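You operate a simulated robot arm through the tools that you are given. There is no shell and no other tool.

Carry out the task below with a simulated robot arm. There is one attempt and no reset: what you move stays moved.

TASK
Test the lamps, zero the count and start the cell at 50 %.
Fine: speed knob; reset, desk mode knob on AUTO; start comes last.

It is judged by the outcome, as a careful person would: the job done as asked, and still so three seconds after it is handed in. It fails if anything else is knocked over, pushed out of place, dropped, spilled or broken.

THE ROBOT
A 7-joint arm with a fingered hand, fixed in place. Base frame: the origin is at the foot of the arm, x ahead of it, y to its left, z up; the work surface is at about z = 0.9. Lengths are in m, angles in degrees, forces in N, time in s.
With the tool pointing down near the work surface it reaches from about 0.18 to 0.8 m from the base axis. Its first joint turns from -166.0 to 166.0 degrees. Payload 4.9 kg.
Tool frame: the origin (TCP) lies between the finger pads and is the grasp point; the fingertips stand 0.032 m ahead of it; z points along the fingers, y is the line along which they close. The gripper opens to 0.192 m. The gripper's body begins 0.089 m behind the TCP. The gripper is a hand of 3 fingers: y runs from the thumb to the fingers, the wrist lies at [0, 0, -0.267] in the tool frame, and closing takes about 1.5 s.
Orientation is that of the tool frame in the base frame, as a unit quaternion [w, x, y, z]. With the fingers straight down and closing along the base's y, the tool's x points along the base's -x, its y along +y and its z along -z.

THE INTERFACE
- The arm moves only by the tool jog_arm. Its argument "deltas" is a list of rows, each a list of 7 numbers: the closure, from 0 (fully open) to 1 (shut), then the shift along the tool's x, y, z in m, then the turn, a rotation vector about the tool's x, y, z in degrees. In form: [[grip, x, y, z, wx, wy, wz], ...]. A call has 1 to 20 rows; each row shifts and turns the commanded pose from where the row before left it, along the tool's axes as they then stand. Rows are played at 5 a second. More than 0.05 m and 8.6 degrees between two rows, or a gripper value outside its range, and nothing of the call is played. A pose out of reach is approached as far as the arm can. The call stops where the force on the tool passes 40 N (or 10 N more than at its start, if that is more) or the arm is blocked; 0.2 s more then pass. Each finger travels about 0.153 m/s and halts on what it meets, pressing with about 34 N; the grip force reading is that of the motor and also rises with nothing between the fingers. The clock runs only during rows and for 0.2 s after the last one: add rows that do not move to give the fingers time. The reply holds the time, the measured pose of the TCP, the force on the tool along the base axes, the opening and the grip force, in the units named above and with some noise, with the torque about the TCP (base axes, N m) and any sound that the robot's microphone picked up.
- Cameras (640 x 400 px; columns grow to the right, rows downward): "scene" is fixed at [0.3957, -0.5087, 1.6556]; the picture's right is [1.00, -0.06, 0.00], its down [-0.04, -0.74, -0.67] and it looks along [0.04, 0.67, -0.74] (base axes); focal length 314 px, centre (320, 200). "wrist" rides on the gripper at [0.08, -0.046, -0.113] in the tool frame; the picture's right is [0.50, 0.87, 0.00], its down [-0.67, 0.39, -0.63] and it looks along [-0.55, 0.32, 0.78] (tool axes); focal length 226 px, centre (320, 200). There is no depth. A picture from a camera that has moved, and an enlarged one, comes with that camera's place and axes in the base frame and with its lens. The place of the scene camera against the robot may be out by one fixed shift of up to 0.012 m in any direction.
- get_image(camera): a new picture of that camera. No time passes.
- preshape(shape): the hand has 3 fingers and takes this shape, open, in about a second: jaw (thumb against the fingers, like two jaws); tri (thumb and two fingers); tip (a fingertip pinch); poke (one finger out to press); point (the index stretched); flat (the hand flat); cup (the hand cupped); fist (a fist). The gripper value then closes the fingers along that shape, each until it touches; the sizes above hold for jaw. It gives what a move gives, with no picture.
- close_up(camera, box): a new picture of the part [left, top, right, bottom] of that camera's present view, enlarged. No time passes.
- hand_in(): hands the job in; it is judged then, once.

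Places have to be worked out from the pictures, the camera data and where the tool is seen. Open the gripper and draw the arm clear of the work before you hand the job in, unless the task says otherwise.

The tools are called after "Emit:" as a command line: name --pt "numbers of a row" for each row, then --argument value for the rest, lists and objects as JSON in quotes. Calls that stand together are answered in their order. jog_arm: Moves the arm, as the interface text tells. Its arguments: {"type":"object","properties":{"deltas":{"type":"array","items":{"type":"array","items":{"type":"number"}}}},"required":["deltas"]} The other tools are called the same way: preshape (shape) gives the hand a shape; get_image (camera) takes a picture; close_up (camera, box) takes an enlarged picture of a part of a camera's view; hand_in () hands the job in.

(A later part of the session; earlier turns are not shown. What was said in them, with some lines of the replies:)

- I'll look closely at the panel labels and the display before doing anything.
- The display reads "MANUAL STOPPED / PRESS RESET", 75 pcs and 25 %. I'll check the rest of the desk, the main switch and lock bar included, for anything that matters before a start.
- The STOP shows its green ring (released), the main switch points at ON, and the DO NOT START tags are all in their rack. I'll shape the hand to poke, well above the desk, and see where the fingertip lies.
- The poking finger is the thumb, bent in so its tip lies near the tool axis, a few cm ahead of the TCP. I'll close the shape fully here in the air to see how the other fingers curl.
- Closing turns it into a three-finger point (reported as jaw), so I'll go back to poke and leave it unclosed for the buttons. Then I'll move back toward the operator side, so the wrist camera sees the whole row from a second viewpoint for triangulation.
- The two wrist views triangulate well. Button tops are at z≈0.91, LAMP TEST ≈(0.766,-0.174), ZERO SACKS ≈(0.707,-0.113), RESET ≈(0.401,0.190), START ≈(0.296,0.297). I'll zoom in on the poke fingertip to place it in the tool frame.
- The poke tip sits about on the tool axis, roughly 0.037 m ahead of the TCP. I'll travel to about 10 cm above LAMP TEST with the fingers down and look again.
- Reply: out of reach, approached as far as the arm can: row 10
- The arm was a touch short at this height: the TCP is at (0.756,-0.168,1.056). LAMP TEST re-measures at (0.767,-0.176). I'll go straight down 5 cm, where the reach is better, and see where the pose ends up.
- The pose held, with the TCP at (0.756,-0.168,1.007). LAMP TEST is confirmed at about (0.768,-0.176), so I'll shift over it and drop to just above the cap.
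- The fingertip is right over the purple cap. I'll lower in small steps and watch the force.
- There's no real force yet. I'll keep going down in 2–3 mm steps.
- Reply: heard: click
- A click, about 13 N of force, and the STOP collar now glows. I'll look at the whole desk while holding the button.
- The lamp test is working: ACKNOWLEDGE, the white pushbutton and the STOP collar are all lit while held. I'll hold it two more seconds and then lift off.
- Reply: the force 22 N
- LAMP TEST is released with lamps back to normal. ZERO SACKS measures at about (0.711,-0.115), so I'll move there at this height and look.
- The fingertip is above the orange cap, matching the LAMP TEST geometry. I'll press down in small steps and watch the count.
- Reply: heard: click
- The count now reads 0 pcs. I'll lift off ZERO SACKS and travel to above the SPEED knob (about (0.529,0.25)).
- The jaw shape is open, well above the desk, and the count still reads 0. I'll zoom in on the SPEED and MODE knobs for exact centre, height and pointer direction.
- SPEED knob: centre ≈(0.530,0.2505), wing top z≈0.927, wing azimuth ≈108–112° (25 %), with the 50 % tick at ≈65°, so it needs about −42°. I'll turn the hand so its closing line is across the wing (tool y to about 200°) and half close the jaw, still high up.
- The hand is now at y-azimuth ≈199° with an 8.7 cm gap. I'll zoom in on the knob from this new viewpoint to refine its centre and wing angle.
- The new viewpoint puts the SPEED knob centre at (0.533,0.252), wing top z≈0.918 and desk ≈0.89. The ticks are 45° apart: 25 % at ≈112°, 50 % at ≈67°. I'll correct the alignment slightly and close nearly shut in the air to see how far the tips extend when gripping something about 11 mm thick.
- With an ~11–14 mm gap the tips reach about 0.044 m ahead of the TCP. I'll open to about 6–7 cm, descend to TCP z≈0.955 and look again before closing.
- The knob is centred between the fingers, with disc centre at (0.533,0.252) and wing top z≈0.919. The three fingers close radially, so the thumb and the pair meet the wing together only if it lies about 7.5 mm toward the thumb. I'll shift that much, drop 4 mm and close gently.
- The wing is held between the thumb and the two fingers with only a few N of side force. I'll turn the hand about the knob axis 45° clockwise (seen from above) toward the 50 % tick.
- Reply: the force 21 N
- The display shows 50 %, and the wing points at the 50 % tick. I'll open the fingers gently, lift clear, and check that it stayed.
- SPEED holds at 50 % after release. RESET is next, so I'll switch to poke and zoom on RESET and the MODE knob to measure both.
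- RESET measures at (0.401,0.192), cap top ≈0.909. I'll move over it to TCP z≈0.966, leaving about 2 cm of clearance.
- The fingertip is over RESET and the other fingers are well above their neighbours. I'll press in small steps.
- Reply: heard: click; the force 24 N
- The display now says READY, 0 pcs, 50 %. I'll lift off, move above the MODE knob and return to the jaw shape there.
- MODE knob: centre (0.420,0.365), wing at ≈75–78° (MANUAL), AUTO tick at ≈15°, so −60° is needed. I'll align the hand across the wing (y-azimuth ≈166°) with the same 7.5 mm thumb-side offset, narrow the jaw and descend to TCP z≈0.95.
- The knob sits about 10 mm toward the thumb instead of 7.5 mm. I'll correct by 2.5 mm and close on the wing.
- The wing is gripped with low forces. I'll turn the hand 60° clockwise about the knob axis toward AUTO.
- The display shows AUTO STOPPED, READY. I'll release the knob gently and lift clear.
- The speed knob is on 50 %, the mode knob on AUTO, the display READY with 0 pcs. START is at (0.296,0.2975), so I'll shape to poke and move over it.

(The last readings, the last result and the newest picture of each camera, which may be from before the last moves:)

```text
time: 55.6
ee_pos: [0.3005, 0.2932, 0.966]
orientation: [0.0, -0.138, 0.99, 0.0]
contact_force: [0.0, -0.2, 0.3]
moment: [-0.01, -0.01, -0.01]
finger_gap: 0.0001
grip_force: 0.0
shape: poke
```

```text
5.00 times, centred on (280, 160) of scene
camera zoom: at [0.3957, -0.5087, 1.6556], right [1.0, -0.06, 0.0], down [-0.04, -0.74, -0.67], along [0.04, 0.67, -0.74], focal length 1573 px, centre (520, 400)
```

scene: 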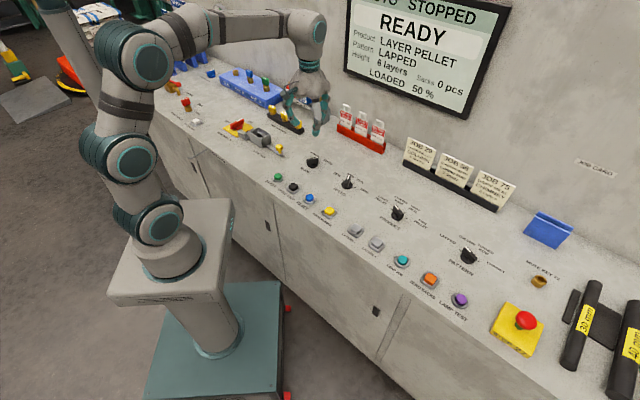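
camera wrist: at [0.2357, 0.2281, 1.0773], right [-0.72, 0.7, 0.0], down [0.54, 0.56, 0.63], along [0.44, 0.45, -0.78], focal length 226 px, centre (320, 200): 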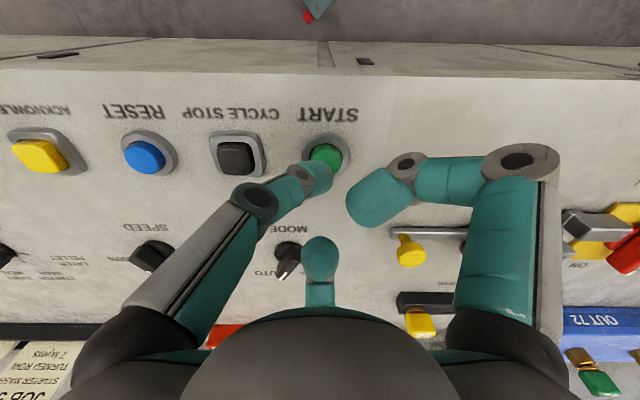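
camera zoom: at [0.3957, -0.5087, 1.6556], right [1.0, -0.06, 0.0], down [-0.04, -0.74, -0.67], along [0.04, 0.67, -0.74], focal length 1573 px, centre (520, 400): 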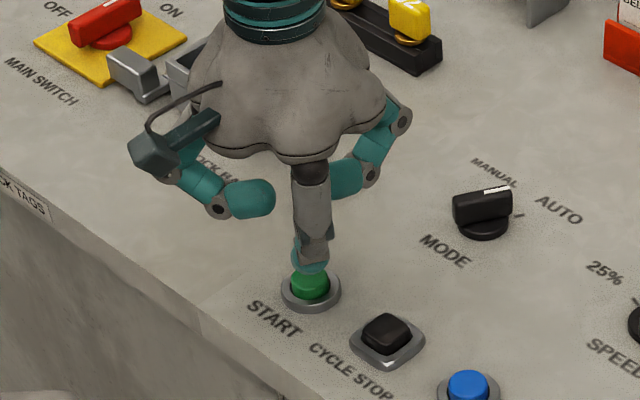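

The tip is about 3 mm off the cap centre toward +x. I'll correct that while lowering and press START.

Emit:
jog_arm --pt "0 0.003 0.0008 0.004 0 0 0" --pt "0 0 0 0.006 0 0 0" --pt "0 0 0 0.005 0 0 0" --pt "0 0 0 0.004 0 0 0" --pt "0 0 0 0.003 0 0 0" --pt "0 0 0 0.002 0 0 0" --pt "0 0 0 0.002 0 0 0" --pt "0 0 0 0 0 0 0" --pt "0 0 0 0 0 0 0"

Emit:
get_image --camera "scene"

Emit:
close_up --camera "scene" --box '[330, 0, 530, 125]'

```text
time: 57.5
ee_pos: [0.2978, 0.2946, 0.9432]
orientation: [0.004, -0.139, 0.99, 0.003]
contact_force: [1.7, 0.2, 14.7]
moment: [0.05, -0.09, -0.02]
finger_gap: 0.0002
grip_force: 0.0
shape: poke
heard: click
stopped in row 9: the force on the tool passed its limit at 41 N (the readings are from after the stop); the commanded pose is now the measured one
```

```text
taken
```

scene: 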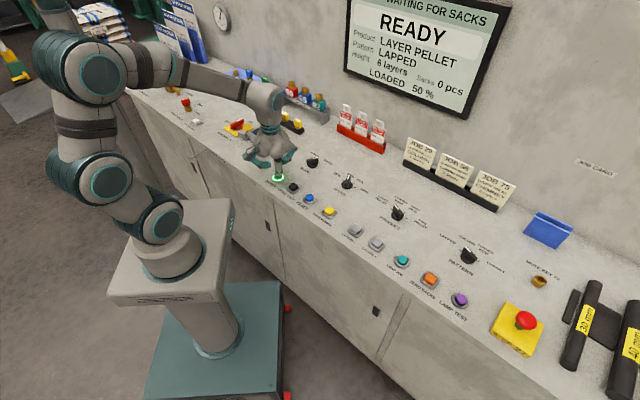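

```text
3.20 times, centred on (430, 62) of scene
camera zoom: at [0.3957, -0.5087, 1.6556], right [1.0, -0.06, 0.0], down [-0.04, -0.74, -0.67], along [0.04, 0.67, -0.74], focal length 1006 px, centre (-32, 640)
```

zoom: 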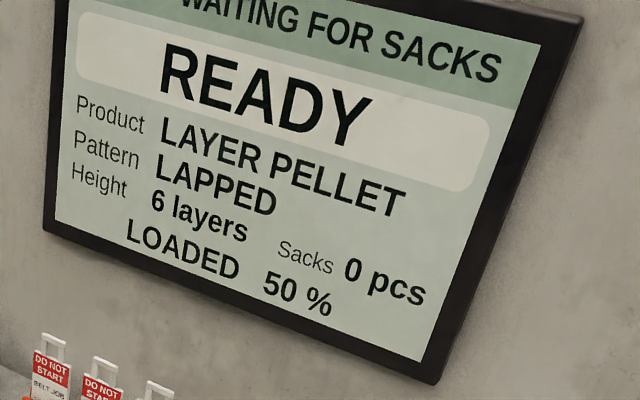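

START clicked: its lamp is lit and the display shows AUTO "WAITING FOR SACKS", 0 pcs, 50 %. I'll lift straight off and draw the arm clear.

Emit:
jog_arm --pt "0 0 0 -0.01 0 0 0" --pt "0 0 0 -0.02 0 0 0" --pt "0 0 0 -0.03 0 0 0" --pt "0 0 0 -0.04 0 0 0" --pt "0 0 0 -0.04 0 0 0" --pt "0 0 0 -0.04 0 0 0" --pt "0 0 0 -0.04 0 0 0" --pt "0 0 0 -0.03 0 0 0" --pt "0 0 0 0 0 0 0" --pt "0 0 0 0 0 0 0"

Emit:
preshape --shape "jaw"

Emit:
get_image --camera "scene"

Emit:
get_image --camera "wrist"

Emit:
close_up --camera "scene" --box '[330, 0, 530, 125]'

Emit:
close_up --camera "scene" --box '[260, 140, 420, 240]'

```text
time: 59.6
ee_pos: [0.2949, 0.2933, 1.189]
orientation: [0.002, -0.138, 0.99, 0.0]
contact_force: [-0.8, -0.4, 0.5]
moment: [0.04, -0.01, 0.0]
finger_gap: 0.0
grip_force: 0.1
shape: poke
```

```text
time: 60.5
ee_pos: [0.2964, 0.2942, 1.1892]
orientation: [0.001, -0.139, 0.99, 0.0]
contact_force: [-1.2, 0.0, -0.8]
moment: [-0.01, 0.03, 0.0]
finger_gap: 0.1919
grip_force: 0.0
shape: jaw
```

```text
taken
```

scene: 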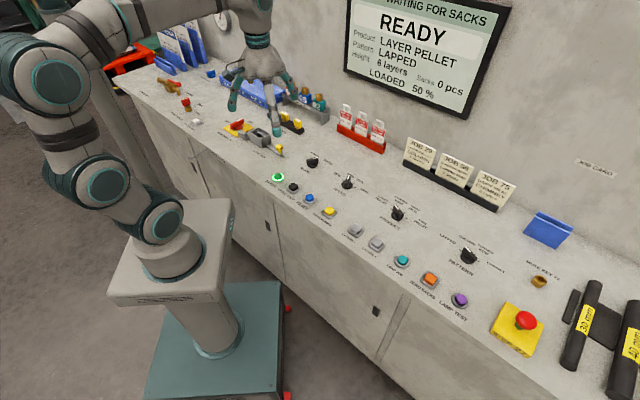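

```text
taken
camera wrist: at [0.2307, 0.2278, 1.3009], right [-0.72, 0.69, 0.0], down [0.54, 0.56, 0.63], along [0.44, 0.46, -0.77], focal length 226 px, centre (320, 200)
```

wrist: 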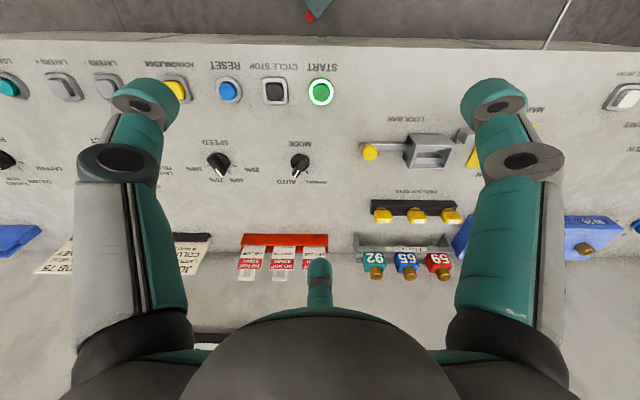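

```text
3.20 times, centred on (430, 62) of scene
camera zoom: at [0.3957, -0.5087, 1.6556], right [1.0, -0.06, 0.0], down [-0.04, -0.74, -0.67], along [0.04, 0.67, -0.74], focal length 1006 px, centre (-32, 640)
```

zoom: 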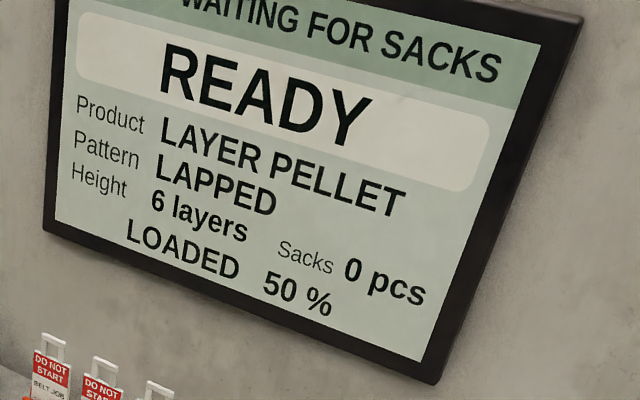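

```text
4.00 times, centred on (340, 190) of scene
camera zoom: at [0.3957, -0.5087, 1.6556], right [1.0, -0.06, 0.0], down [-0.04, -0.74, -0.67], along [0.04, 0.67, -0.74], focal length 1258 px, centre (240, 240)
```

zoom: 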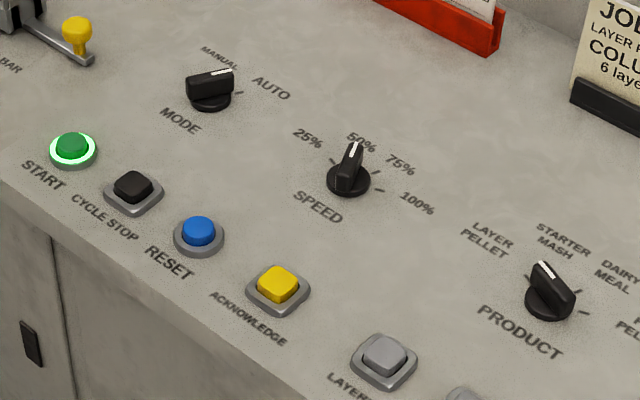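

START is lit, MODE is on AUTO, SPEED at 50 %, count 0, and the hand is open and well clear. I'll wait a few seconds to confirm the state is steady before handing in.

Emit:
jog_arm --pt "0 0 0 -0.02 0 0 0" --pt "0 0 0 0 0 0 0" --pt "0 0 0 0 0 0 0" --pt "0 0 0 0 0 0 0" --pt "0 0 0 0 0 0 0" --pt "0 0 0 0 0 0 0" --pt "0 0 0 0 0 0 0" --pt "0 0 0 0 0 0 0" --pt "0 0 0 0 0 0 0" --pt "0 0 0 0 0 0 0" --pt "0 0 0 0 0 0 0" --pt "0 0 0 0 0 0 0" --pt "0 0 0 0 0 0 0" --pt "0 0 0 0 0 0 0" --pt "0 0 0 0 0 0 0"

Emit:
get_image --camera "scene"

```text
time: 63.8
ee_pos: [0.2959, 0.2923, 1.2079]
orientation: [0.001, -0.139, 0.99, 0.0]
contact_force: [-0.6, 0.2, 0.6]
moment: [0.01, -0.03, 0.04]
finger_gap: 0.1919
grip_force: 0.0
shape: jaw
```

```text
taken
```

scene: 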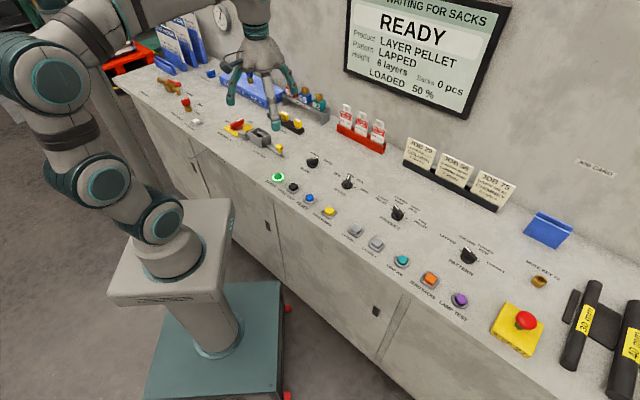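

The state has held for over three seconds: started in AUTO, waiting for sacks, 0 pcs, 50 %. Nothing else on the desk has moved, so I'm handing in.

Emit:
hand_in

```text
The job is handed in.
```

The cell is started in AUTO at 50 % with the count at zero, and I've handed the job in. The display showed "WAITING FOR SACKS", and this held for more than three seconds before hand-in.

- **Lamp test:** I held LAMP TEST for over two seconds. The ACKNOWLEDGE button, the white pushbutton and the STOP collar all lit. The arm hid some of the other lamps, so I did not see every one.
- **Count:** ZERO SACKS took it from 75 to 0 pcs.
- **Speed:** the knob is on the 50 % mark, and the display agrees.
- **Reset and mode:** RESET brought up READY, then I turned the desk mode knob to AUTO.
- **Start:** pressed last, and its lamp came on. That press touched 41 N, just over the robot's 40 N stop limit, so the move ended itself right after the click.

Nothing else on the desk was touched or moved. The hand is open and about 0.3 m above the desk.
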